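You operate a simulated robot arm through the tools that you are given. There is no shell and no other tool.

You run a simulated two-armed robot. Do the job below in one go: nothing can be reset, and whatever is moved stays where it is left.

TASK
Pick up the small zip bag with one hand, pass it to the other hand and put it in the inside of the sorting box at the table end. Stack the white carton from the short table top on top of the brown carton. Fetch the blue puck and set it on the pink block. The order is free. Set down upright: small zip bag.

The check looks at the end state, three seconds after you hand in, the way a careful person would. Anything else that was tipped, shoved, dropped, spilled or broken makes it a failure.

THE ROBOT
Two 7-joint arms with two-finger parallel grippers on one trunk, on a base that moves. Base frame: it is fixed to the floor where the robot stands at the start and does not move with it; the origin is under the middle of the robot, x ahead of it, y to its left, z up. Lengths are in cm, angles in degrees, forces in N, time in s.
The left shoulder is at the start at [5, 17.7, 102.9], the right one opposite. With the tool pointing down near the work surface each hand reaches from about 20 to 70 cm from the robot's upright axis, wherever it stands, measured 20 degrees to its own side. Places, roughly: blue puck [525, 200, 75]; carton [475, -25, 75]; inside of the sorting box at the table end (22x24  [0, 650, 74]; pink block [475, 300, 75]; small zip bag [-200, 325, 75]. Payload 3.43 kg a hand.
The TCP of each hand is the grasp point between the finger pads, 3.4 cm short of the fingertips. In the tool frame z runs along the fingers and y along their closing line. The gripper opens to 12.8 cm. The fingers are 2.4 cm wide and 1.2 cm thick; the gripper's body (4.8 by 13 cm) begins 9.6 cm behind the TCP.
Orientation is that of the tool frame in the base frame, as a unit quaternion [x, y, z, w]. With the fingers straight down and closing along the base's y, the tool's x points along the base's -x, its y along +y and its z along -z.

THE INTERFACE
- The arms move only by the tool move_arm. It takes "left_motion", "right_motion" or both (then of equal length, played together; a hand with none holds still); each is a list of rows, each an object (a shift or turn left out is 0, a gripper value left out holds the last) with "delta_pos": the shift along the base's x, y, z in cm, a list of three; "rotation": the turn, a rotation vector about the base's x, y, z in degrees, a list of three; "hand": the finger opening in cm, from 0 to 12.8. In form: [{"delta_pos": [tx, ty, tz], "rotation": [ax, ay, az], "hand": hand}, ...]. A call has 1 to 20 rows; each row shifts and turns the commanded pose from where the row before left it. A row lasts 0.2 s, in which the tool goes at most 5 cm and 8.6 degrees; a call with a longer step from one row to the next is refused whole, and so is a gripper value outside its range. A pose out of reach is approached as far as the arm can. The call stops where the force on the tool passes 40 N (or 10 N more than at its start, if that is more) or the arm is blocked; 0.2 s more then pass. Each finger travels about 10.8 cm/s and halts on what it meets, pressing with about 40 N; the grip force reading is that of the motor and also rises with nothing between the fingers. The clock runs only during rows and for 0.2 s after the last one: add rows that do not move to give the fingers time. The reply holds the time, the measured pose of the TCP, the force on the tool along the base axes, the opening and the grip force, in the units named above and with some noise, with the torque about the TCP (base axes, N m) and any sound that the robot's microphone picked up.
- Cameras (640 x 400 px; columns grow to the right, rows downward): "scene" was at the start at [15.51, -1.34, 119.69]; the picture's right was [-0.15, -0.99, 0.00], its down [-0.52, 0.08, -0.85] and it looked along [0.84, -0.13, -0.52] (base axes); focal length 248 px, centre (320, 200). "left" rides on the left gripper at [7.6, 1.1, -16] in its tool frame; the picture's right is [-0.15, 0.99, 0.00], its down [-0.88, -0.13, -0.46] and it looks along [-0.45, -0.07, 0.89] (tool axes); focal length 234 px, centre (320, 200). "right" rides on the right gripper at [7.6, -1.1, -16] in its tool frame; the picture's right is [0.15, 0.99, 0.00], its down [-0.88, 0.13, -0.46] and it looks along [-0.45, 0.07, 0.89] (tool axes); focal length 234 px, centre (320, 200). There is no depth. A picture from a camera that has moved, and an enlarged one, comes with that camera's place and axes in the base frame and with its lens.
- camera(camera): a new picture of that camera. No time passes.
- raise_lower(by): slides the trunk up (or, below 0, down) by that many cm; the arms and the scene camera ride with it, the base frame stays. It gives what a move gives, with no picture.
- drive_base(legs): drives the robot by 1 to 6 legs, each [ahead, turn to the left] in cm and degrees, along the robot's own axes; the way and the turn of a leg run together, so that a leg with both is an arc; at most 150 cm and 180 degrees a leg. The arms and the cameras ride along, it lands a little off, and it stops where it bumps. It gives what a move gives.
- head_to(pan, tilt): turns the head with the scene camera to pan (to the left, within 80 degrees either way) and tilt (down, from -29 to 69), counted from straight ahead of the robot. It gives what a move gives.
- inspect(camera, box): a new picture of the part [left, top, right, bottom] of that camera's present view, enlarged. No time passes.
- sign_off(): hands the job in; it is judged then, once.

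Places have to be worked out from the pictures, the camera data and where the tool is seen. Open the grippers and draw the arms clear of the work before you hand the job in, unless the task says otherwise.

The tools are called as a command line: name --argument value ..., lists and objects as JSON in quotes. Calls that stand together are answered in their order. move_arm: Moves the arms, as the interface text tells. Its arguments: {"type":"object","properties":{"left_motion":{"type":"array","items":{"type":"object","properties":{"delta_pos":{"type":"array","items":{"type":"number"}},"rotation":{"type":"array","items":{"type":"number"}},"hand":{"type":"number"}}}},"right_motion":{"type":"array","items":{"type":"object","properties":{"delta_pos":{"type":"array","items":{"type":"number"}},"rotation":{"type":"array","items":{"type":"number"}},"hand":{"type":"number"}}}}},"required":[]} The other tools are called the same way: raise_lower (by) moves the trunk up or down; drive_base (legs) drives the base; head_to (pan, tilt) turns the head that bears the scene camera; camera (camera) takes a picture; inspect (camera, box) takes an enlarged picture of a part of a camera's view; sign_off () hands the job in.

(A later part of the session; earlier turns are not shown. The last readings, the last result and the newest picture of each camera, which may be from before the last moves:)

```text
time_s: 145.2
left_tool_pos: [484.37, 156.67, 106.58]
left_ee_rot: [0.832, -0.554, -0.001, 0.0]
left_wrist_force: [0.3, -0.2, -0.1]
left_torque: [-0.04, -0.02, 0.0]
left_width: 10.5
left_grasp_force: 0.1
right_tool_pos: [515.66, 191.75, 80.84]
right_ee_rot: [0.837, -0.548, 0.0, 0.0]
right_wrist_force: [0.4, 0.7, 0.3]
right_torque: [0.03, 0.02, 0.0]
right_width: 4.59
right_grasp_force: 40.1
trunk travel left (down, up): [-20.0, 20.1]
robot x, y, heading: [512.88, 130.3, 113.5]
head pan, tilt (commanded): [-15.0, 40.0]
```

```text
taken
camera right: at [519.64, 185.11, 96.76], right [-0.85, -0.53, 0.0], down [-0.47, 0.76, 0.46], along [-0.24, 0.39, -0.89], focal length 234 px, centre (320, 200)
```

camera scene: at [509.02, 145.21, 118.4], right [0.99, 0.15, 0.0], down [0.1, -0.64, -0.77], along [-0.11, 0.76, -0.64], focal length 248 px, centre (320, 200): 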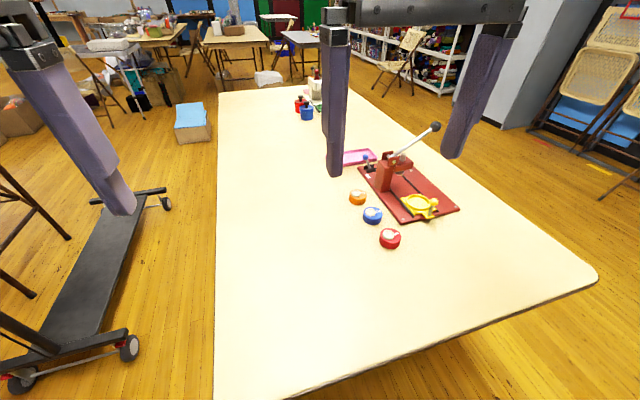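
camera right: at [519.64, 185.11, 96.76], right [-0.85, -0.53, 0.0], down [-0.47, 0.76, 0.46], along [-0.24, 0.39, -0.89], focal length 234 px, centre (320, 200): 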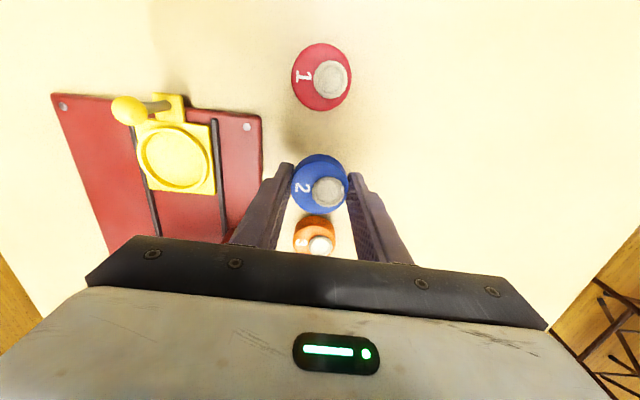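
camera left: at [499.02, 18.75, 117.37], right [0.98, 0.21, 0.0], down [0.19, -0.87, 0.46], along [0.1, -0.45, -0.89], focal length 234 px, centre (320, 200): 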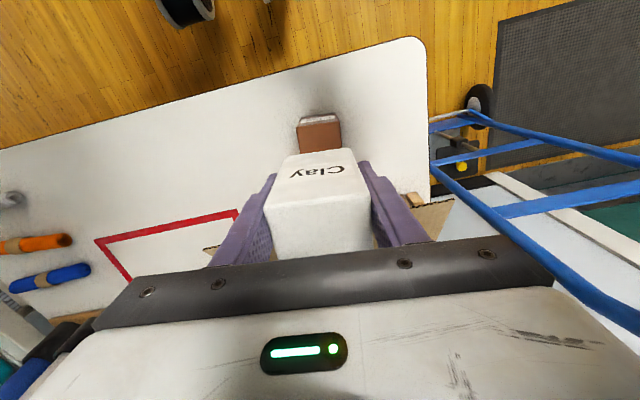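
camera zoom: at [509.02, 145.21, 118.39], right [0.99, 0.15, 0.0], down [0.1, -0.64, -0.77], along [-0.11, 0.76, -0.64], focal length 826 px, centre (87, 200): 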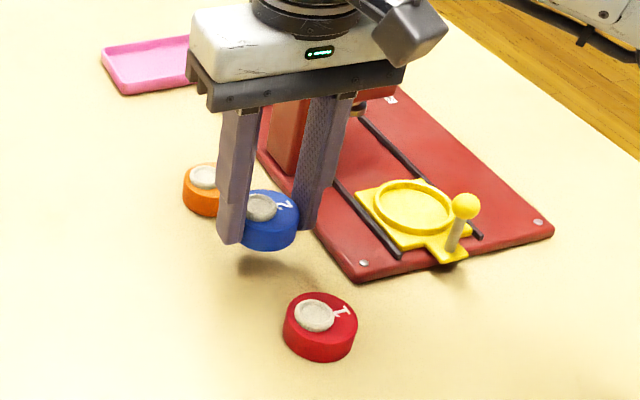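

The puck is lifted clean (4.59 cm). I lift it slowly and draw it in.

move_arm --right_motion '[{"delta_pos": [0, 0, 1]}, {"delta_pos": [0, 0, 1.5]}, {"delta_pos": [0, 0, 2]}, {"delta_pos": [0, -0.3, 2]}, {"delta_pos": [0, -0.6, 2]}, {"delta_pos": [0, -1, 2]}, {"delta_pos": [0, -1.5, 2]}, {"delta_pos": [-0.1, -1.8, 2]}, {"delta_pos": [-0.1, -2, 2]}, {"delta_pos": [-0.2, -2, 2]}, {"delta_pos": [-0.2, -2, 2]}, {"delta_pos": [-0.2, -2, 1.5]}, {"delta_pos": [-0.2, -2, 1]}, {"delta_pos": [-0.2, -2, 0]}, {"delta_pos": [-0.2, -2, 0]}, {"delta_pos": [-0.2, -1.5, 0]}, {"delta_pos": [0, -0.8, 0]}, {}]'

head_to --pan -55 --tilt 20

camera --camera "scene"

head_to --pan 0 --tilt 20

camera --camera "scene"

```text
time_s: 149.0
left_tool_pos: [484.35, 156.6, 106.52]
left_ee_rot: [0.833, -0.554, -0.001, 0.001]
left_wrist_force: [0.1, -0.2, -0.1]
left_torque: [-0.02, -0.01, -0.02]
left_width: 10.51
left_grasp_force: 0.1
right_tool_pos: [513.99, 170.28, 103.71]
right_ee_rot: [0.837, -0.548, 0.0, 0.0]
right_wrist_force: [0.3, -0.1, 0.0]
right_torque: [0.02, -0.01, -0.01]
right_width: 4.58
right_grasp_force: 40.0
trunk travel left (down, up): [-20.0, 20.1]
robot x, y, heading: [513.6, 130.14, 113.7]
head pan, tilt (commanded): [-15.0, 40.0]
```

```text
time_s: 150.1
left_tool_pos: [484.37, 156.77, 106.37]
left_ee_rot: [0.832, -0.555, -0.001, 0.0]
left_wrist_force: [0.0, -0.2, -0.3]
left_torque: [0.0, 0.02, -0.02]
left_width: 10.5
left_grasp_force: 0.2
right_tool_pos: [514.11, 170.27, 103.8]
right_ee_rot: [0.836, -0.548, -0.001, 0.0]
right_wrist_force: [-0.5, 0.6, -0.6]
right_torque: [0.0, 0.03, 0.0]
right_width: 4.58
right_grasp_force: 40.1
trunk travel left (down, up): [-20.0, 20.1]
robot x, y, heading: [513.39, 130.24, 113.4]
head pan, tilt (commanded): [-55.0, 20.0]
```

```text
taken
camera scene: at [515.14, 144.75, 121.53], right [0.85, -0.52, 0.0], down [-0.18, -0.29, -0.94], along [0.49, 0.8, -0.34], focal length 248 px, centre (320, 200)
```

scene: 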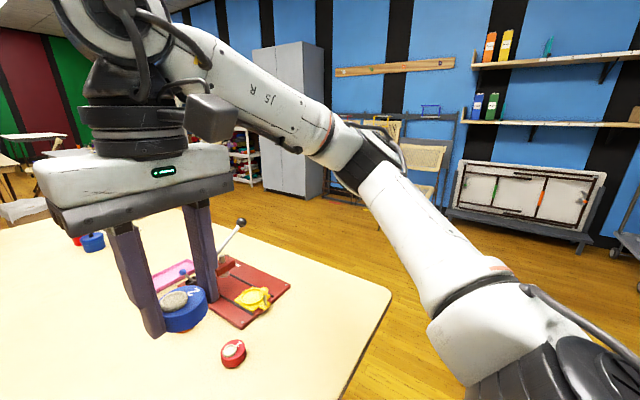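

```text
time_s: 151.3
left_tool_pos: [484.47, 156.63, 106.47]
left_ee_rot: [0.832, -0.554, -0.001, 0.0]
left_wrist_force: [0.0, 0.5, -0.2]
left_torque: [0.0, 0.0, 0.01]
left_width: 10.5
left_grasp_force: 0.1
right_tool_pos: [513.93, 170.4, 103.8]
right_ee_rot: [0.837, -0.547, 0.0, 0.0]
right_wrist_force: [0.7, -0.1, -1.0]
right_torque: [0.0, -0.01, 0.02]
right_width: 4.58
right_grasp_force: 39.4
trunk travel left (down, up): [-20.0, 20.1]
robot x, y, heading: [513.54, 130.57, 113.6]
head pan, tilt (commanded): [0.0, 20.0]
```

```text
taken
camera scene: at [506.57, 145.34, 121.54], right [0.92, 0.4, 0.0], down [0.14, -0.31, -0.94], along [-0.37, 0.86, -0.34], focal length 248 px, centre (320, 200)
```

scene: 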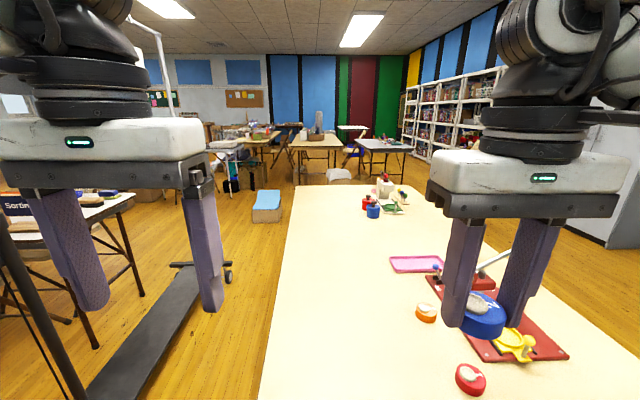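

The right side of this table is open floor. The pink block is near the far end (~(479,291)), so I go around the right side to the far end. First legs: back up, turn right, advance.

drive_base --legs '[[-35, 0], [0, -80.7], [113, 0], [0, 81]]'

camera --camera "scene"

```text
time_s: 165.9
left_tool_pos: [594.63, 185.96, 106.46]
left_ee_rot: [0.829, -0.559, -0.001, -0.001]
left_wrist_force: [-0.6, -0.2, 0.7]
left_torque: [0.01, -0.03, -0.02]
left_width: 10.52
left_grasp_force: 0.1
right_tool_pos: [624.44, 199.35, 103.83]
right_ee_rot: [0.834, -0.552, 0.0, 0.001]
right_wrist_force: [-0.5, 1.3, -0.7]
right_torque: [-0.03, 0.04, -0.01]
right_width: 4.59
right_grasp_force: 39.9
trunk travel left (down, up): [-20.0, 20.1]
robot x, y, heading: [623.49, 159.2, 112.8]
head pan, tilt (commanded): [0.0, 20.0]
```

```text
taken
camera scene: at [616.71, 174.39, 121.54], right [0.92, 0.39, 0.0], down [0.13, -0.31, -0.94], along [-0.37, 0.87, -0.34], focal length 248 px, centre (320, 200)
```

scene: 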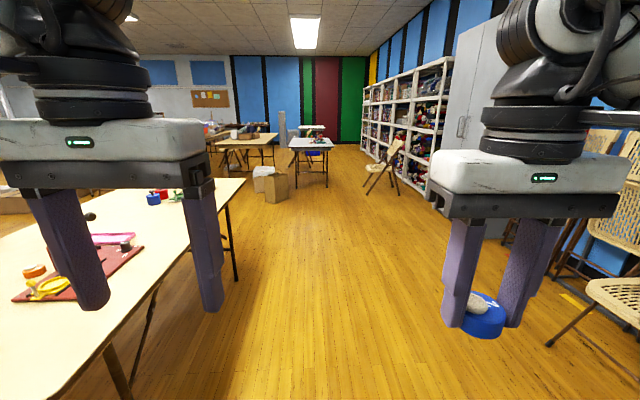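

The corridor ahead is clear. I continue along the table's right side and look when past its far end.

drive_base --legs '[[0, 1], [125, 0], [115, 0]]'

head_to --pan 70 --tilt 30

camera --camera "scene"

```text
time_s: 178.1
left_tool_pos: [494.48, 406.34, 106.42]
left_ee_rot: [0.837, -0.547, -0.002, 0.0]
left_wrist_force: [0.3, 0.0, 0.0]
left_torque: [-0.02, -0.04, 0.0]
left_width: 10.48
left_grasp_force: 0.1
right_tool_pos: [523.81, 420.63, 103.88]
right_ee_rot: [0.842, -0.539, 0.0, -0.001]
right_wrist_force: [0.5, 0.3, -0.7]
right_torque: [0.02, 0.02, 0.02]
right_width: 4.58
right_grasp_force: 40.1
trunk travel left (down, up): [-20.0, 20.1]
robot x, y, heading: [524.1, 380.46, 115.0]
head pan, tilt (commanded): [0.0, 20.0]
```

```text
time_s: 179.5
left_tool_pos: [494.56, 406.38, 106.43]
left_ee_rot: [0.837, -0.547, -0.002, 0.001]
left_wrist_force: [-0.1, -0.6, -0.4]
left_torque: [0.02, 0.02, -0.02]
left_width: 10.49
left_grasp_force: 0.3
right_tool_pos: [524.02, 420.55, 103.97]
right_ee_rot: [0.842, -0.54, 0.0, -0.001]
right_wrist_force: [-0.8, -0.2, -0.3]
right_torque: [0.02, 0.03, 0.01]
right_width: 4.58
right_grasp_force: 40.3
trunk travel left (down, up): [-20.0, 20.1]
robot x, y, heading: [524.3, 380.92, 114.7]
head pan, tilt (commanded): [70.0, 30.0]
```

```text
taken
camera scene: at [511.85, 386.3, 119.93], right [-0.08, 1.0, 0.0], down [0.5, 0.04, -0.87], along [-0.86, -0.07, -0.5], focal length 248 px, centre (320, 200)
```

scene: 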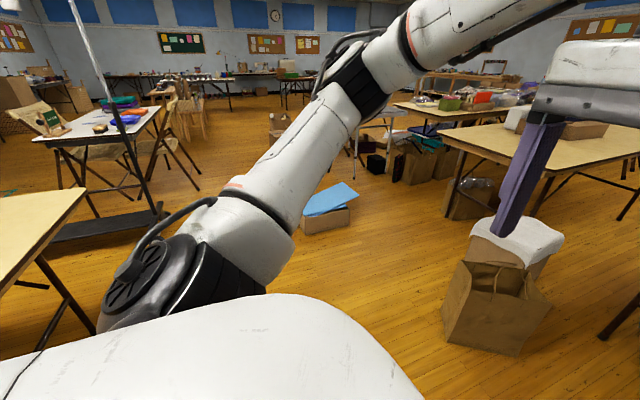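

Past the far end with free floor. I drive to a point about 40 cm off the far table edge and turn to face it.

drive_base --legs '[[0, 96.4], [60, 0], [0, 84]]'

head_to --pan -10 --tilt 40

camera --camera "scene"

```text
time_s: 190.5
left_tool_pos: [501.69, 324.42, 106.45]
left_ee_rot: [0.548, 0.836, 0.0, 0.002]
left_wrist_force: [0.4, -0.2, 0.6]
left_torque: [-0.01, -0.03, 0.04]
left_width: 10.49
left_grasp_force: 0.1
right_tool_pos: [472.28, 310.54, 103.86]
right_ee_rot: [0.541, 0.841, 0.0, 0.001]
right_wrist_force: [-0.3, -0.4, -0.8]
right_torque: [0.01, -0.01, -0.01]
right_width: 4.58
right_grasp_force: 40.0
trunk travel left (down, up): [-20.0, 20.1]
robot x, y, heading: [471.99, 350.2, -65.6]
head pan, tilt (commanded): [70.0, 30.0]
```

```text
time_s: 192.1
left_tool_pos: [501.75, 324.52, 106.49]
left_ee_rot: [0.548, 0.836, 0.0, 0.001]
left_wrist_force: [0.4, -0.4, -0.2]
left_torque: [0.0, 0.01, 0.02]
left_width: 10.51
left_grasp_force: 0.0
right_tool_pos: [472.23, 310.36, 103.84]
right_ee_rot: [0.542, 0.841, 0.0, 0.0]
right_wrist_force: [0.0, -0.6, 0.1]
right_torque: [-0.02, 0.01, 0.01]
right_width: 4.59
right_grasp_force: 39.9
trunk travel left (down, up): [-20.0, 20.1]
robot x, y, heading: [472.34, 350.31, -65.7]
head pan, tilt (commanded): [-10.0, 40.0]
```

```text
taken
camera scene: at [476.84, 335.75, 118.4], right [-0.97, -0.25, 0.0], down [-0.16, 0.62, -0.77], along [0.19, -0.74, -0.64], focal length 248 px, centre (320, 200)
```

scene: 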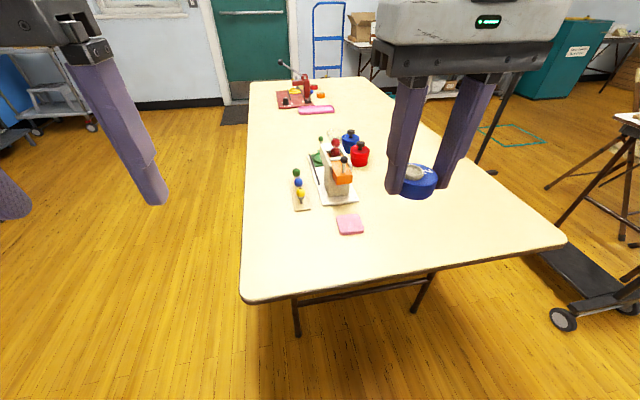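

The pink block lies ≈(480.3,292.7), 58 cm away and 16° to the right – already in reach. I zoom in on it.

inspect --camera "scene" --box '[300, 180, 400, 250]'

camera --camera "right"

inspect --camera "scene" --box '[260, 110, 460, 250]'

```text
5.71 times, centred on (350, 215) of scene
camera zoom: at [476.84, 335.75, 118.4], right [-0.97, -0.25, 0.0], down [-0.16, 0.62, -0.77], along [0.19, -0.74, -0.64], focal length 1416 px, centre (149, 114)
```

zoom: 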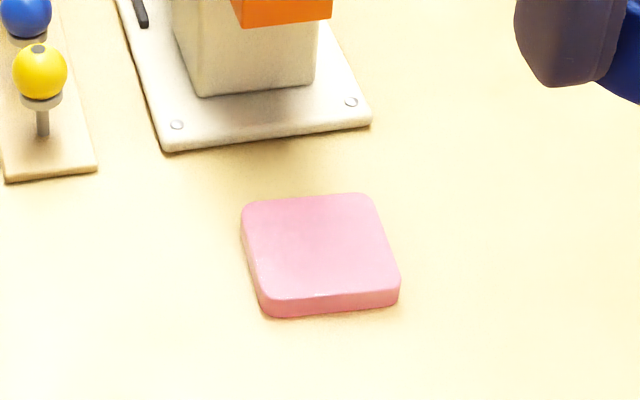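

```text
taken
camera right: at [468.02, 316.72, 119.76], right [0.84, 0.54, 0.0], down [0.48, -0.75, 0.46], along [0.25, -0.38, -0.89], focal length 234 px, centre (320, 200)
```

right: 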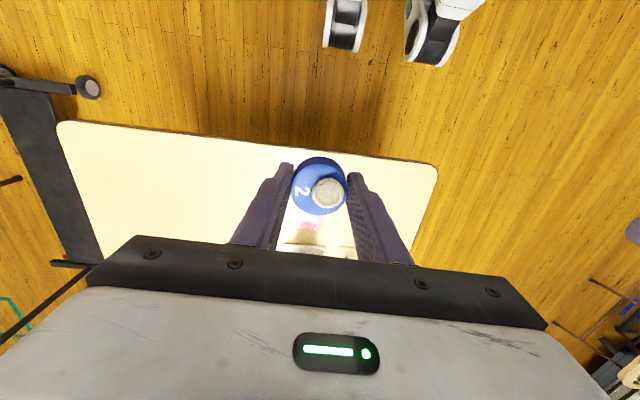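

```text
2.86 times, centred on (360, 180) of scene
camera zoom: at [476.84, 335.75, 118.4], right [-0.97, -0.25, 0.0], down [-0.16, 0.62, -0.77], along [0.19, -0.74, -0.64], focal length 708 px, centre (206, 257)
```

zoom: 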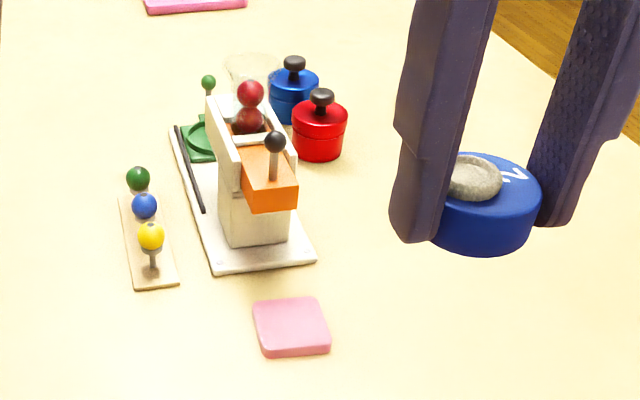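

Pink block is a flat ~5.6 cm square, top z≈75, centre ≈(480.4,292.3); the press stands ~10 cm beyond it. I bring the puck above it slowly.

move_arm --right_motion '[{"delta_pos": [0.5, -1, 0]}, {"delta_pos": [0.8, -1.8, 0]}, {"delta_pos": [0.9, -2, -0.5]}, {"delta_pos": [0.9, -2, -1]}, {"delta_pos": [0.9, -2, -1]}, {"delta_pos": [0.9, -2, -1.5]}, {"delta_pos": [0.9, -2, -1.5]}, {"delta_pos": [0.9, -2, -1.5]}, {"delta_pos": [0.9, -2, -1.5]}, {"delta_pos": [0.6, -1.3, -1.5]}, {"delta_pos": [0, 0, -1]}, {}]'

camera --camera "right"

inspect --camera "scene" --box '[280, 100, 440, 260]'

```text
time_s: 194.7
left_tool_pos: [501.65, 324.34, 106.56]
left_ee_rot: [0.549, 0.836, 0.001, 0.001]
left_wrist_force: [-0.3, -0.1, -0.6]
left_torque: [0.01, 0.0, 0.02]
left_width: 10.48
left_grasp_force: 0.1
right_tool_pos: [480.4, 292.25, 92.84]
right_ee_rot: [0.541, 0.841, 0.0, 0.0]
right_wrist_force: [-0.9, 0.0, -0.5]
right_torque: [-0.01, -0.02, -0.02]
right_width: 4.59
right_grasp_force: 39.7
trunk travel left (down, up): [-20.0, 20.1]
robot x, y, heading: [472.69, 350.36, -65.9]
head pan, tilt (commanded): [-10.0, 40.0]
```

```text
taken
camera right: at [476.21, 298.62, 108.7], right [0.84, 0.54, 0.0], down [0.48, -0.75, 0.46], along [0.25, -0.38, -0.89], focal length 234 px, centre (320, 200)
```

right: 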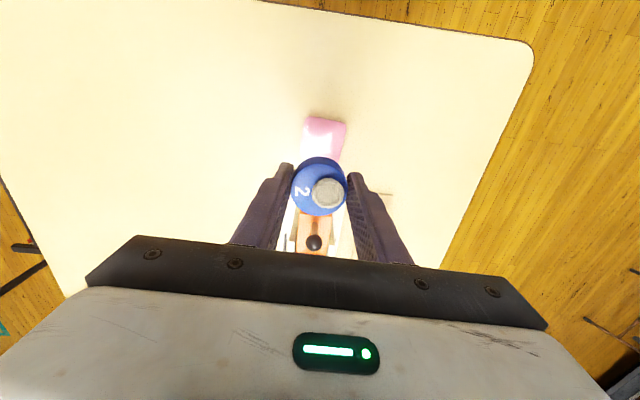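

```text
2.50 times, centred on (360, 180) of scene
camera zoom: at [476.83, 335.75, 118.39], right [-0.97, -0.25, 0.0], down [-0.16, 0.62, -0.77], along [0.19, -0.74, -0.64], focal length 620 px, centre (220, 250)
```

zoom: 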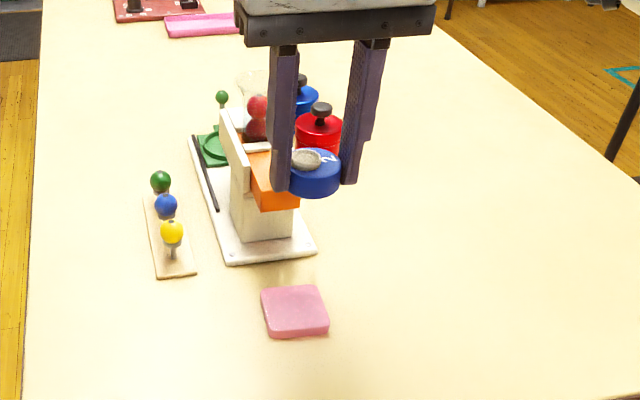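

inspect --camera "right" --box '[270, 100, 380, 260]'

```text
2.50 times, centred on (325, 180) of right
camera zoom: at [476.21, 298.62, 108.7], right [0.84, 0.54, 0.0], down [0.48, -0.75, 0.46], along [0.25, -0.38, -0.89], focal length 585 px, centre (308, 250)
```

zoom: 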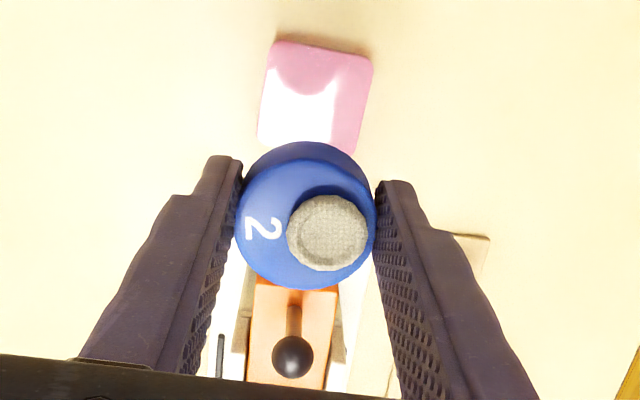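

Pink centre ≈(480.7,292.4). I correct by (+0.3,+0.15) and lower the puck to just above the block.

move_arm --right_motion '[{"delta_pos": [0.3, 0.15, -1]}, {"delta_pos": [0, 0, -2]}, {"delta_pos": [0, 0, -2]}, {"delta_pos": [0, 0, -2]}, {"delta_pos": [0, 0, -2]}, {"delta_pos": [0, 0, -2]}, {"delta_pos": [0, 0, -1]}, {"delta_pos": [0, 0, -0.5]}, {}]'

inspect --camera "right" --box '[250, 100, 390, 260]'

inspect --camera "scene" --box '[290, 150, 420, 260]'

```text
time_s: 196.7
left_tool_pos: [501.61, 324.4, 106.51]
left_ee_rot: [0.548, 0.836, 0.001, 0.001]
left_wrist_force: [0.2, 0.3, -0.7]
left_torque: [0.0, -0.01, -0.01]
left_width: 10.52
left_grasp_force: 0.1
right_tool_pos: [480.74, 292.4, 80.32]
right_ee_rot: [0.541, 0.841, 0.0, 0.0]
right_wrist_force: [-0.2, 0.7, 0.0]
right_torque: [-0.01, -0.03, 0.03]
right_width: 4.6
right_grasp_force: 40.3
trunk travel left (down, up): [-20.0, 20.1]
robot x, y, heading: [472.11, 350.09, -65.6]
head pan, tilt (commanded): [-10.0, 40.0]
```

```text
2.50 times, centred on (320, 180) of right
camera zoom: at [476.5, 298.79, 96.2], right [0.84, 0.54, 0.0], down [0.48, -0.75, 0.46], along [0.25, -0.38, -0.89], focal length 585 px, centre (320, 250)
```

zoom: 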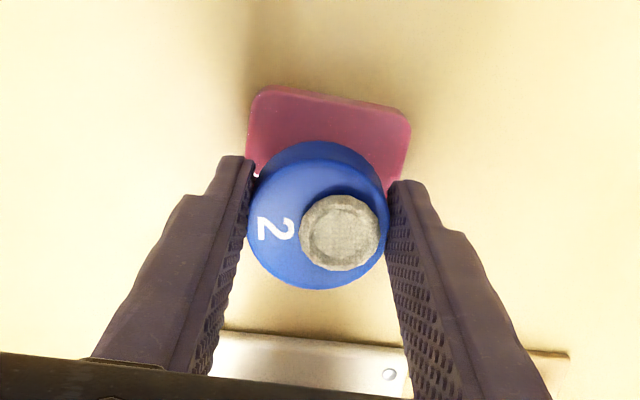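

```text
3.64 times, centred on (355, 205) of scene
camera zoom: at [476.83, 335.74, 118.39], right [-0.97, -0.25, 0.0], down [-0.16, 0.62, -0.77], along [0.19, -0.74, -0.64], focal length 901 px, centre (193, 182)
```

zoom: 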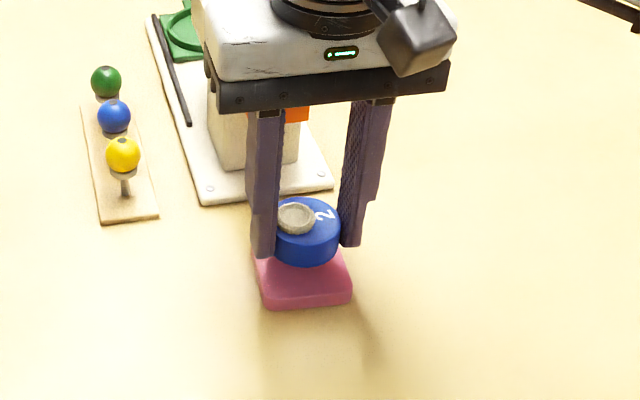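

The puck is centred over the block within ~1 mm. I lower gently to contact.

move_arm --right_motion '[{"delta_pos": [0, 0, -0.5]}, {"delta_pos": [0, 0, -0.4]}, {"delta_pos": [0, 0, -0.2]}, {}]'

move_arm --right_motion '[{"delta_pos": [0, 0, -0.15]}, {"delta_pos": [0, 0, -0.15]}, {}]'

```text
time_s: 197.7
left_tool_pos: [501.63, 324.37, 106.62]
left_ee_rot: [0.548, 0.837, 0.0, 0.001]
left_wrist_force: [0.4, -0.3, -0.3]
left_torque: [0.0, -0.05, 0.01]
left_width: 10.47
left_grasp_force: 0.0
right_tool_pos: [480.73, 292.51, 79.32]
right_ee_rot: [0.542, 0.84, 0.0, 0.0]
right_wrist_force: [1.1, -0.2, 0.2]
right_torque: [0.02, -0.03, 0.01]
right_width: 4.57
right_grasp_force: 40.4
trunk travel left (down, up): [-20.0, 20.1]
robot x, y, heading: [472.23, 350.4, -65.8]
head pan, tilt (commanded): [-10.0, 40.0]
```

```text
time_s: 198.5
left_tool_pos: [501.6, 324.41, 106.45]
left_ee_rot: [0.548, 0.836, 0.0, 0.001]
left_wrist_force: [-0.4, 0.3, -0.5]
left_torque: [0.02, 0.0, -0.04]
left_width: 10.52
left_grasp_force: 0.1
right_tool_pos: [480.78, 292.55, 78.99]
right_ee_rot: [0.541, 0.841, 0.0, 0.0]
right_wrist_force: [-0.4, 0.9, -1.0]
right_torque: [0.01, -0.01, 0.0]
right_width: 4.59
right_grasp_force: 40.0
trunk travel left (down, up): [-20.0, 20.1]
robot x, y, heading: [472.35, 350.55, -65.7]
head pan, tilt (commanded): [-10.0, 40.0]
```

move_arm --right_motion '[{"delta_pos": [0, 0, -0.12]}, {"delta_pos": [0, 0, -0.12]}, {}]'

move_arm --right_motion '[{"delta_pos": [0, 0, -0.1]}, {"delta_pos": [0, 0, -0.1]}, {}]'

inspect --camera "scene" --box '[310, 180, 400, 250]'

```text
time_s: 199.3
left_tool_pos: [501.55, 324.45, 106.52]
left_ee_rot: [0.548, 0.836, -0.001, 0.002]
left_wrist_force: [-0.2, -0.7, 1.0]
left_torque: [-0.02, -0.03, -0.01]
left_width: 10.48
left_grasp_force: 0.0
right_tool_pos: [480.61, 292.48, 78.79]
right_ee_rot: [0.542, 0.841, 0.0, 0.0]
right_wrist_force: [-0.8, 0.4, 5.5]
right_torque: [-0.01, 0.04, 0.01]
right_width: 4.61
right_grasp_force: 40.3
trunk travel left (down, up): [-20.0, 20.1]
robot x, y, heading: [472.0, 350.52, -65.7]
head pan, tilt (commanded): [-10.0, 40.0]
```

```text
time_s: 200.1
left_tool_pos: [501.66, 324.59, 106.57]
left_ee_rot: [0.549, 0.836, 0.0, 0.001]
left_wrist_force: [-0.7, -0.5, -0.7]
left_torque: [-0.03, -0.01, -0.02]
left_width: 10.49
left_grasp_force: 0.1
right_tool_pos: [480.67, 292.46, 78.78]
right_ee_rot: [0.542, 0.84, 0.0, 0.002]
right_wrist_force: [-1.4, -0.6, 18.8]
right_torque: [-0.06, 0.06, -0.02]
right_width: 4.6
right_grasp_force: 40.0
trunk travel left (down, up): [-20.0, 20.1]
robot x, y, heading: [471.94, 350.35, -65.8]
head pan, tilt (commanded): [-10.0, 40.0]
```

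```text
5.71 times, centred on (355, 215) of scene
camera zoom: at [476.8, 335.9, 118.44], right [-0.97, -0.25, 0.0], down [-0.16, 0.62, -0.77], along [0.19, -0.74, -0.64], focal length 1416 px, centre (120, 114)
```

zoom: 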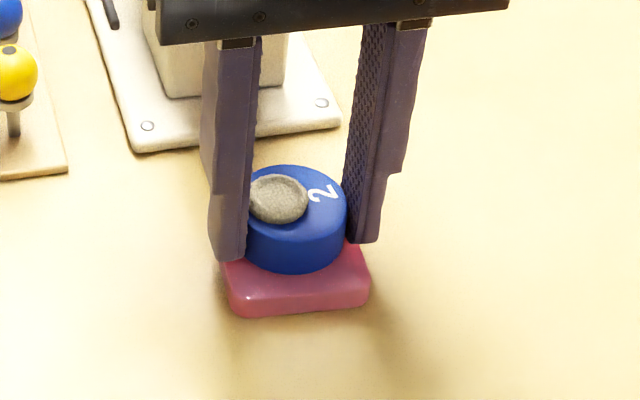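

Contact (≈19 N). I ease off a little and open the fingers slowly.

move_arm --right_motion '[{"delta_pos": [0, 0, 0.2]}, {}, {"hand": 4.8}, {"hand": 5.1}, {"hand": 5.5}, {"hand": 6}, {"hand": 6.8}, {"hand": 7.5}, {}]'

inspect --camera "scene" --box '[310, 180, 400, 250]'

inspect --camera "right" --box '[250, 100, 390, 260]'

```text
time_s: 202.1
left_tool_pos: [501.79, 324.42, 106.49]
left_ee_rot: [0.548, 0.836, 0.001, 0.002]
left_wrist_force: [0.2, 0.8, 0.1]
left_torque: [0.01, 0.01, 0.0]
left_width: 10.49
left_grasp_force: 0.0
right_tool_pos: [480.77, 292.57, 78.72]
right_ee_rot: [0.542, 0.84, 0.001, 0.0]
right_wrist_force: [-0.5, -0.1, 0.5]
right_torque: [-0.01, -0.02, 0.02]
right_width: 7.49
right_grasp_force: 0.1
trunk travel left (down, up): [-20.0, 20.1]
robot x, y, heading: [472.36, 350.33, -65.6]
head pan, tilt (commanded): [-10.0, 40.0]
```

```text
5.71 times, centred on (355, 215) of scene
camera zoom: at [476.83, 335.75, 118.39], right [-0.97, -0.25, 0.0], down [-0.16, 0.62, -0.77], along [0.19, -0.74, -0.64], focal length 1416 px, centre (120, 114)
```

zoom: 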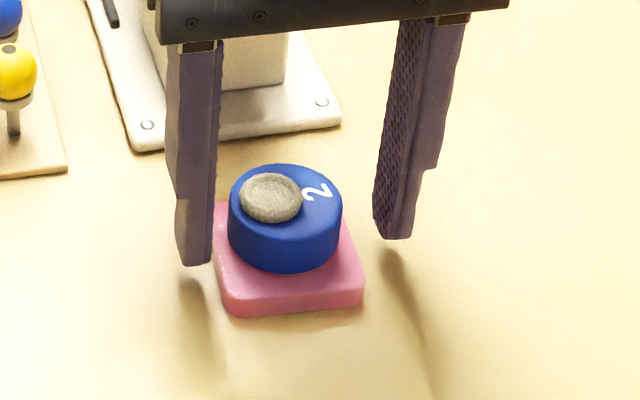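

```text
2.50 times, centred on (320, 180) of right
camera zoom: at [476.52, 298.78, 94.64], right [0.84, 0.54, 0.0], down [0.48, -0.75, 0.46], along [0.25, -0.38, -0.89], focal length 585 px, centre (320, 250)
```

zoom: 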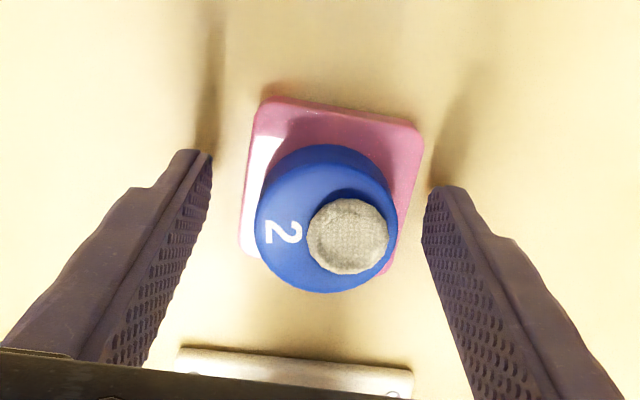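

The puck sits on the pink block. I rise straight up and draw the arm back.

move_arm --right_motion '[{"delta_pos": [0, 0, 1.5]}, {"delta_pos": [0, 0, 3]}, {"delta_pos": [0, 0, 4]}, {"delta_pos": [0, 0, 4]}, {"delta_pos": [0, 0, 4]}, {"delta_pos": [0, 0, 4]}, {"delta_pos": [-1, 2, 3]}, {"delta_pos": [-1.8, 4, 1]}, {"delta_pos": [-1.8, 4, 0]}, {"delta_pos": [-1.8, 4, 0]}, {"delta_pos": [-1.8, 4, 0]}, {"delta_pos": [-1, 2, 0]}, {}]'

camera --camera "scene"

head_to --pan -70 --tilt 20

camera --camera "scene"

```text
time_s: 204.9
left_tool_pos: [501.53, 324.46, 106.49]
left_ee_rot: [0.549, 0.836, 0.0, 0.002]
left_wrist_force: [0.0, 0.1, 0.5]
left_torque: [0.02, -0.01, -0.01]
left_width: 10.51
left_grasp_force: 0.1
right_tool_pos: [471.4, 312.5, 103.08]
right_ee_rot: [0.543, 0.84, 0.0, 0.0]
right_wrist_force: [-0.1, 1.5, -0.4]
right_torque: [0.03, 0.0, 0.01]
right_width: 7.52
right_grasp_force: 0.0
trunk travel left (down, up): [-20.0, 20.1]
robot x, y, heading: [472.28, 350.22, -65.8]
head pan, tilt (commanded): [-10.0, 40.0]
```

```text
taken
camera scene: at [476.83, 335.75, 118.39], right [-0.97, -0.25, 0.0], down [-0.16, 0.62, -0.77], along [0.19, -0.74, -0.64], focal length 248 px, centre (320, 200)
```

scene: 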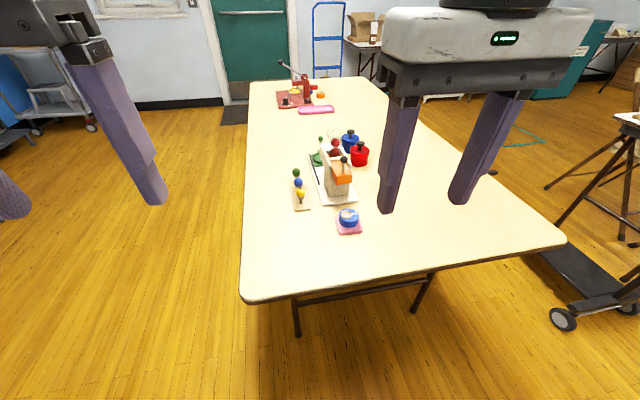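

```text
time_s: 206.2
left_tool_pos: [501.6, 324.47, 106.57]
left_ee_rot: [0.548, 0.836, 0.001, 0.002]
left_wrist_force: [-0.7, -0.5, -0.7]
left_torque: [0.01, 0.02, -0.02]
left_width: 10.48
left_grasp_force: 0.0
right_tool_pos: [471.3, 312.56, 103.08]
right_ee_rot: [0.542, 0.841, -0.001, 0.0]
right_wrist_force: [1.1, -0.1, 0.3]
right_torque: [0.01, -0.01, -0.01]
right_width: 7.48
right_grasp_force: 0.1
trunk travel left (down, up): [-20.0, 20.1]
robot x, y, heading: [472.14, 350.19, -65.7]
head pan, tilt (commanded): [-70.0, 20.0]
```

```text
taken
camera scene: at [468.07, 337.47, 121.53], right [-0.7, 0.71, 0.0], down [0.24, 0.24, -0.94], along [-0.67, -0.66, -0.34], focal length 248 px, centre (320, 200)
```

scene: 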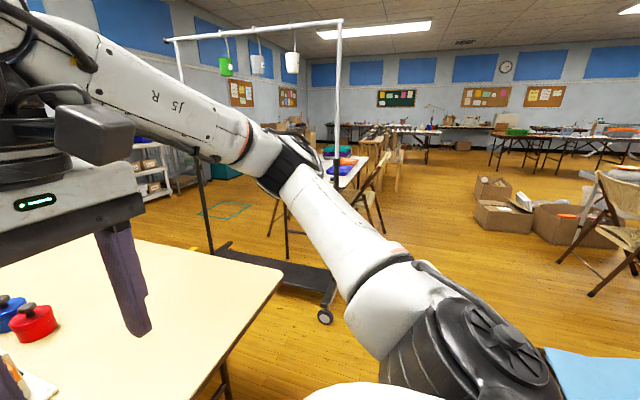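

Both stacking jobs are done. I back away and turn to face the −x side of the room where the zip bag should be, and look for a route.

drive_base --legs '[[-20, 0], [0, -115]]'

head_to --pan 0 --tilt 15

camera --camera "scene"

head_to --pan 35 --tilt 15

camera --camera "scene"

head_to --pan -35 --tilt 15

camera --camera "scene"

```text
time_s: 212.6
left_tool_pos: [427.66, 353.29, 106.52]
left_ee_rot: [1.0, -0.02, -0.001, 0.0]
left_wrist_force: [0.0, -0.3, 0.0]
left_torque: [0.03, 0.03, 0.0]
left_width: 10.5
left_grasp_force: 0.0
right_tool_pos: [430.23, 385.7, 103.24]
right_ee_rot: [1.0, -0.011, 0.001, 0.0]
right_wrist_force: [1.1, 0.1, -0.7]
right_torque: [-0.02, -0.01, 0.0]
right_width: 7.51
right_grasp_force: 0.0
trunk travel left (down, up): [-20.0, 20.1]
robot x, y, heading: [463.98, 368.41, 178.7]
head pan, tilt (commanded): [-70.0, 20.0]
```

```text
time_s: 214.0
left_tool_pos: [427.78, 353.35, 106.41]
left_ee_rot: [1.0, -0.02, -0.001, 0.0]
left_wrist_force: [-0.3, -0.1, 0.3]
left_torque: [-0.03, 0.02, 0.0]
left_width: 10.51
left_grasp_force: 0.1
right_tool_pos: [430.13, 385.63, 103.16]
right_ee_rot: [1.0, -0.011, -0.001, 0.0]
right_wrist_force: [-0.5, 0.2, -0.6]
right_torque: [-0.02, 0.0, -0.01]
right_width: 7.53
right_grasp_force: 0.1
trunk travel left (down, up): [-20.0, 20.1]
robot x, y, heading: [463.95, 368.73, 178.8]
head pan, tilt (commanded): [0.0, 15.0]
```

```text
taken
camera scene: at [447.24, 369.01, 122.35], right [0.02, 1.0, 0.0], down [0.26, -0.01, -0.97], along [-0.97, 0.02, -0.26], focal length 248 px, centre (320, 200)
```

scene: 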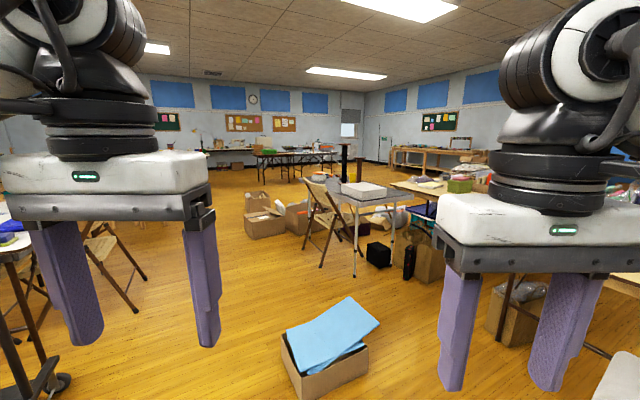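

```text
time_s: 215.0
left_tool_pos: [427.83, 353.27, 106.58]
left_ee_rot: [1.0, -0.019, -0.001, 0.0]
left_wrist_force: [-0.6, 0.5, 0.3]
left_torque: [-0.02, -0.03, 0.02]
left_width: 10.5
left_grasp_force: 0.0
right_tool_pos: [430.04, 385.77, 103.25]
right_ee_rot: [1.0, -0.011, 0.0, 0.0]
right_wrist_force: [0.1, 0.2, 0.1]
right_torque: [-0.01, -0.04, 0.06]
right_width: 7.48
right_grasp_force: 0.1
trunk travel left (down, up): [-20.0, 20.1]
robot x, y, heading: [463.88, 368.92, 178.6]
head pan, tilt (commanded): [35.0, 15.0]
```

```text
taken
camera scene: at [448.81, 363.61, 122.35], right [-0.55, 0.83, 0.0], down [0.22, 0.14, -0.97], along [-0.8, -0.54, -0.26], focal length 248 px, centre (320, 200)
```

scene: 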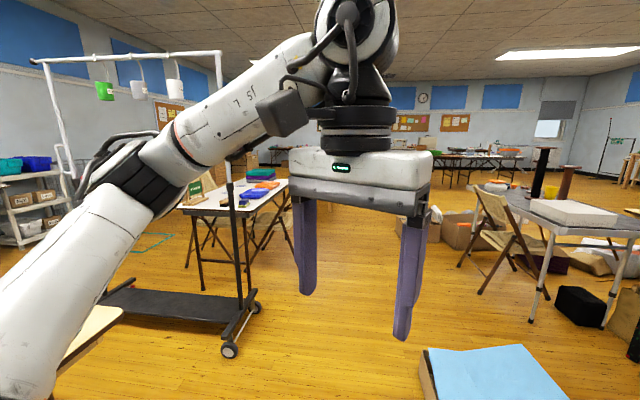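

```text
time_s: 216.4
left_tool_pos: [427.75, 353.41, 106.67]
left_ee_rot: [1.0, -0.018, 0.0, 0.0]
left_wrist_force: [0.2, 0.0, 0.0]
left_torque: [0.01, 0.01, 0.0]
left_width: 10.48
left_grasp_force: 0.0
right_tool_pos: [430.15, 385.72, 103.19]
right_ee_rot: [1.0, -0.011, 0.0, 0.0]
right_wrist_force: [-0.3, 0.0, 0.3]
right_torque: [0.0, 0.03, 0.02]
right_width: 7.51
right_grasp_force: 0.1
trunk travel left (down, up): [-20.0, 20.1]
robot x, y, heading: [463.93, 368.62, 178.6]
head pan, tilt (commanded): [-35.0, 15.0]
```

```text
taken
camera scene: at [449.05, 374.31, 122.35], right [0.59, 0.81, 0.0], down [0.21, -0.15, -0.97], along [-0.78, 0.57, -0.26], focal length 248 px, centre (320, 200)
```

scene: 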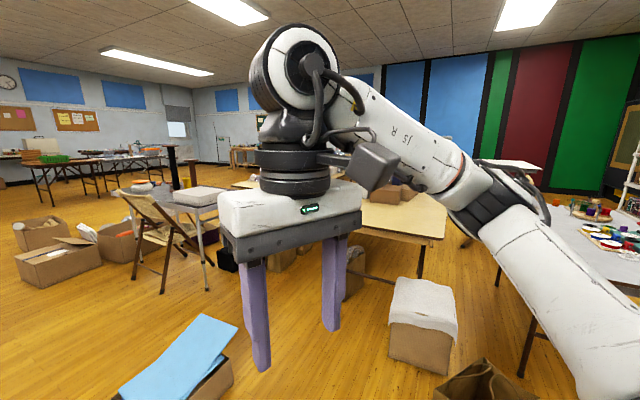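

The direct way west is narrow (rack, boxes, chairs). I return by the known free route: around the right side of this table, past the carton table, and back toward the start area.

drive_base --legs '[[0, -159.5], [60, 0], [0, -85]]'

head_to --pan 0 --tilt 20

camera --camera "scene"

```text
time_s: 230.0
left_tool_pos: [550.09, 362.48, 106.47]
left_ee_rot: [0.55, 0.835, 0.0, 0.001]
left_wrist_force: [0.1, -0.3, 0.6]
left_torque: [-0.01, 0.04, 0.01]
left_width: 10.48
left_grasp_force: 0.1
right_tool_pos: [519.71, 350.61, 103.15]
right_ee_rot: [0.543, 0.84, 0.001, 0.0]
right_wrist_force: [0.4, -0.1, 0.4]
right_torque: [-0.02, 0.01, -0.03]
right_width: 7.5
right_grasp_force: 0.1
trunk travel left (down, up): [-20.0, 20.1]
robot x, y, heading: [520.58, 388.31, -65.9]
head pan, tilt (commanded): [-35.0, 15.0]
```

```text
time_s: 231.0
left_tool_pos: [549.97, 362.43, 106.5]
left_ee_rot: [0.549, 0.836, -0.001, 0.001]
left_wrist_force: [0.3, -0.3, 0.1]
left_torque: [0.0, 0.0, 0.02]
left_width: 10.53
left_grasp_force: 0.0
right_tool_pos: [519.57, 350.71, 103.13]
right_ee_rot: [0.544, 0.839, 0.0, -0.001]
right_wrist_force: [-0.6, -0.8, 0.2]
right_torque: [0.02, 0.02, 0.03]
right_width: 7.51
right_grasp_force: 0.0
trunk travel left (down, up): [-20.0, 20.1]
robot x, y, heading: [520.72, 388.31, -65.8]
head pan, tilt (commanded): [0.0, 20.0]
```

```text
taken
camera scene: at [526.88, 373.58, 121.54], right [-0.91, -0.41, 0.0], down [-0.14, 0.31, -0.94], along [0.38, -0.86, -0.34], focal length 248 px, centre (320, 200)
```

scene: 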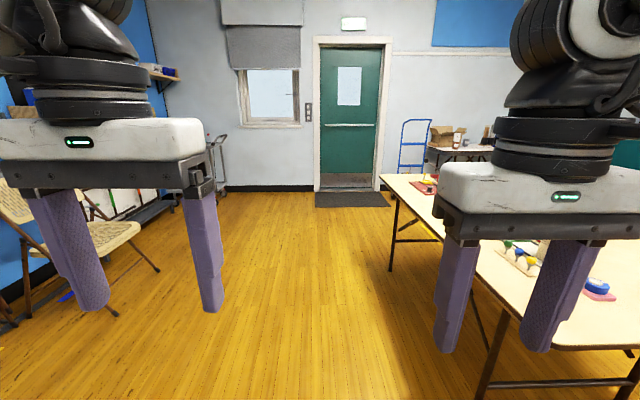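

drive_base --legs '[[125, 0], [125, 0], [0, -81], [113, 0]]'

camera --camera "scene"

```text
time_s: 252.1
left_tool_pos: [503.27, 65.16, 106.58]
left_ee_rot: [0.962, 0.273, -0.002, 0.001]
left_wrist_force: [0.0, -0.4, 0.4]
left_torque: [-0.02, 0.02, 0.02]
left_width: 10.49
left_grasp_force: 0.0
right_tool_pos: [487.05, 93.27, 103.16]
right_ee_rot: [0.96, 0.281, 0.0, 0.0]
right_wrist_force: [0.3, -0.4, 0.3]
right_torque: [0.02, 0.02, 0.01]
right_width: 7.47
right_grasp_force: 0.0
trunk travel left (down, up): [-20.0, 20.1]
robot x, y, heading: [524.66, 98.23, -147.5]
head pan, tilt (commanded): [0.0, 20.0]
```

```text
taken
camera scene: at [510.6, 89.23, 121.53], right [-0.54, 0.84, 0.0], down [0.29, 0.18, -0.94], along [-0.79, -0.51, -0.34], focal length 248 px, centre (320, 200)
```

scene: 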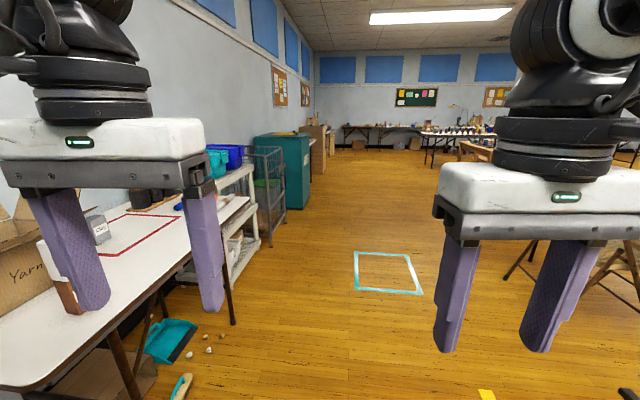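

Clear way ahead. I turn a little right for margin from the carton table and drive back toward the start area.

drive_base --legs '[[0, -18], [142, 0], [142, 0]]'

head_to --pan 0 --tilt 15

camera --camera "scene"

head_to --pan -45 --tilt 15

camera --camera "scene"

```text
time_s: 266.9
left_tool_pos: [218.5, -1.06, 106.57]
left_ee_rot: [0.992, 0.127, -0.001, 0.0]
left_wrist_force: [0.1, 0.3, 0.9]
left_torque: [0.01, -0.02, 0.0]
left_width: 10.48
left_grasp_force: 0.0
right_tool_pos: [211.4, 30.6, 103.11]
right_ee_rot: [0.991, 0.135, 0.0, 0.001]
right_wrist_force: [-0.1, 0.5, -0.3]
right_torque: [-0.03, 0.0, 0.01]
right_width: 7.52
right_grasp_force: 0.1
trunk travel left (down, up): [-20.0, 20.1]
robot x, y, heading: [248.73, 24.13, -164.4]
head pan, tilt (commanded): [0.0, 20.0]
```

```text
time_s: 267.6
left_tool_pos: [218.49, -1.06, 106.54]
left_ee_rot: [0.992, 0.127, -0.001, 0.0]
left_wrist_force: [-0.4, 0.4, 0.1]
left_torque: [-0.01, -0.02, 0.01]
left_width: 10.51
left_grasp_force: 0.0
right_tool_pos: [211.51, 30.58, 103.19]
right_ee_rot: [0.991, 0.134, 0.0, 0.0]
right_wrist_force: [0.5, -0.3, -0.2]
right_torque: [-0.02, -0.02, 0.02]
right_width: 7.51
right_grasp_force: 0.1
trunk travel left (down, up): [-20.0, 20.1]
robot x, y, heading: [248.71, 24.13, -164.5]
head pan, tilt (commanded): [0.0, 15.0]
```

```text
taken
camera scene: at [232.55, 19.71, 122.35], right [-0.27, 0.96, 0.0], down [0.25, 0.07, -0.97], along [-0.93, -0.26, -0.26], focal length 248 px, centre (320, 200)
```

scene: 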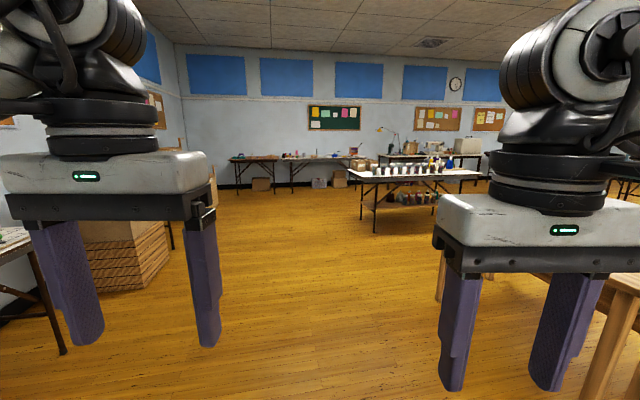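

```text
time_s: 268.7
left_tool_pos: [218.56, -1.01, 106.56]
left_ee_rot: [0.992, 0.127, -0.001, 0.0]
left_wrist_force: [0.5, 0.0, -0.3]
left_torque: [0.0, 0.0, -0.01]
left_width: 10.49
left_grasp_force: 0.1
right_tool_pos: [211.28, 30.54, 103.11]
right_ee_rot: [0.991, 0.135, 0.0, 0.0]
right_wrist_force: [0.1, -0.8, 0.2]
right_torque: [0.01, 0.0, 0.01]
right_width: 7.51
right_grasp_force: 0.1
trunk travel left (down, up): [-20.0, 20.1]
robot x, y, heading: [248.75, 24.22, -164.2]
head pan, tilt (commanded): [-45.0, 15.0]
```

```text
taken
camera scene: at [233.43, 26.8, 122.35], right [0.49, 0.87, 0.0], down [0.23, -0.13, -0.97], along [-0.84, 0.48, -0.26], focal length 248 px, centre (320, 200)
```

scene: 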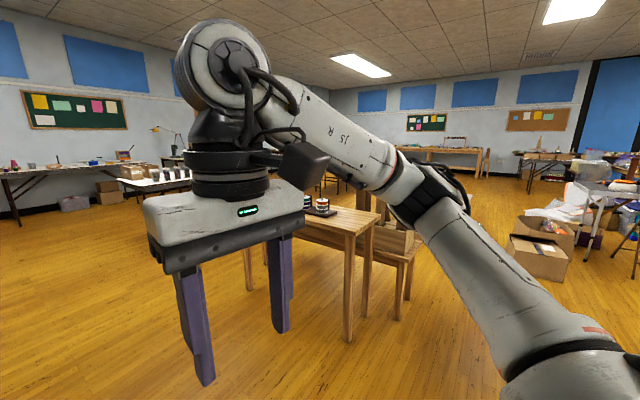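

The spool table lies to my right front; I pass south of it, then turn to face the north-west where the bag's table is.

drive_base --legs '[[0, -2.5], [125, 0], [125, 0], [0, -58]]'

head_to --pan 0 --tilt 15

camera --camera "scene"

inspect --camera "scene" --box '[200, 130, 440, 280]'

```text
time_s: 283.9
left_tool_pos: [-33.21, -15.24, 106.53]
left_ee_rot: [0.92, -0.393, -0.002, -0.001]
left_wrist_force: [0.2, -0.3, -0.1]
left_torque: [-0.03, 0.0, -0.01]
left_width: 10.48
left_grasp_force: 0.2
right_tool_pos: [-9.0, 6.51, 103.15]
right_ee_rot: [0.923, -0.385, 0.0, 0.0]
right_wrist_force: [-0.5, -0.9, -0.6]
right_torque: [-0.04, -0.05, 0.02]
right_width: 7.52
right_grasp_force: 0.2
trunk travel left (down, up): [-20.0, 20.1]
robot x, y, heading: [3.41, -29.42, 134.5]
head pan, tilt (commanded): [-45.0, 15.0]
```

```text
time_s: 285.0
left_tool_pos: [-33.17, -15.26, 106.51]
left_ee_rot: [0.92, -0.393, -0.001, -0.001]
left_wrist_force: [-0.2, -0.6, 0.2]
left_torque: [-0.02, 0.06, 0.01]
left_width: 10.5
left_grasp_force: 0.0
right_tool_pos: [-9.09, 6.29, 103.14]
right_ee_rot: [0.923, -0.385, 0.0, 0.001]
right_wrist_force: [0.6, 0.0, -0.5]
right_torque: [0.0, -0.05, -0.02]
right_width: 7.49
right_grasp_force: 0.0
trunk travel left (down, up): [-20.0, 20.1]
robot x, y, heading: [3.12, -29.3, 134.9]
head pan, tilt (commanded): [0.0, 15.0]
```

```text
taken
camera scene: at [-8.42, -17.67, 122.35], right [0.71, 0.7, 0.0], down [0.18, -0.18, -0.97], along [-0.68, 0.69, -0.26], focal length 248 px, centre (320, 200)
```

scene: 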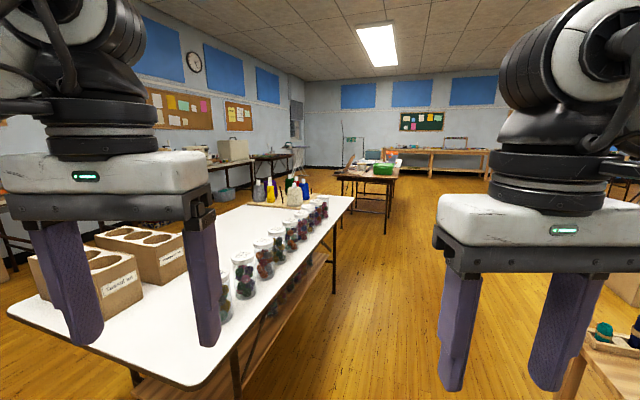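

```text
2.67 times, centred on (320, 205) of scene
camera zoom: at [-8.42, -17.67, 122.35], right [0.71, 0.7, 0.0], down [0.18, -0.18, -0.97], along [-0.68, 0.69, -0.26], focal length 661 px, centre (320, 187)
```

zoom: 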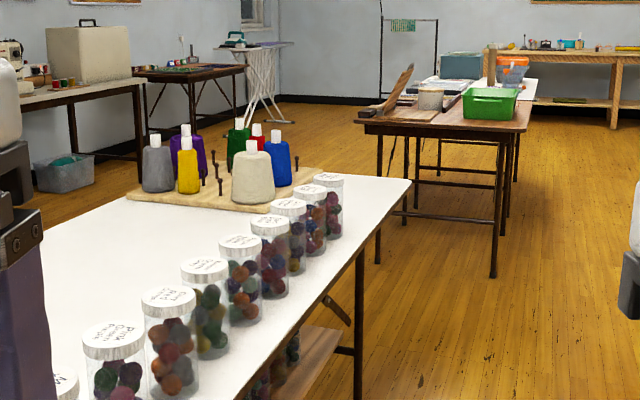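

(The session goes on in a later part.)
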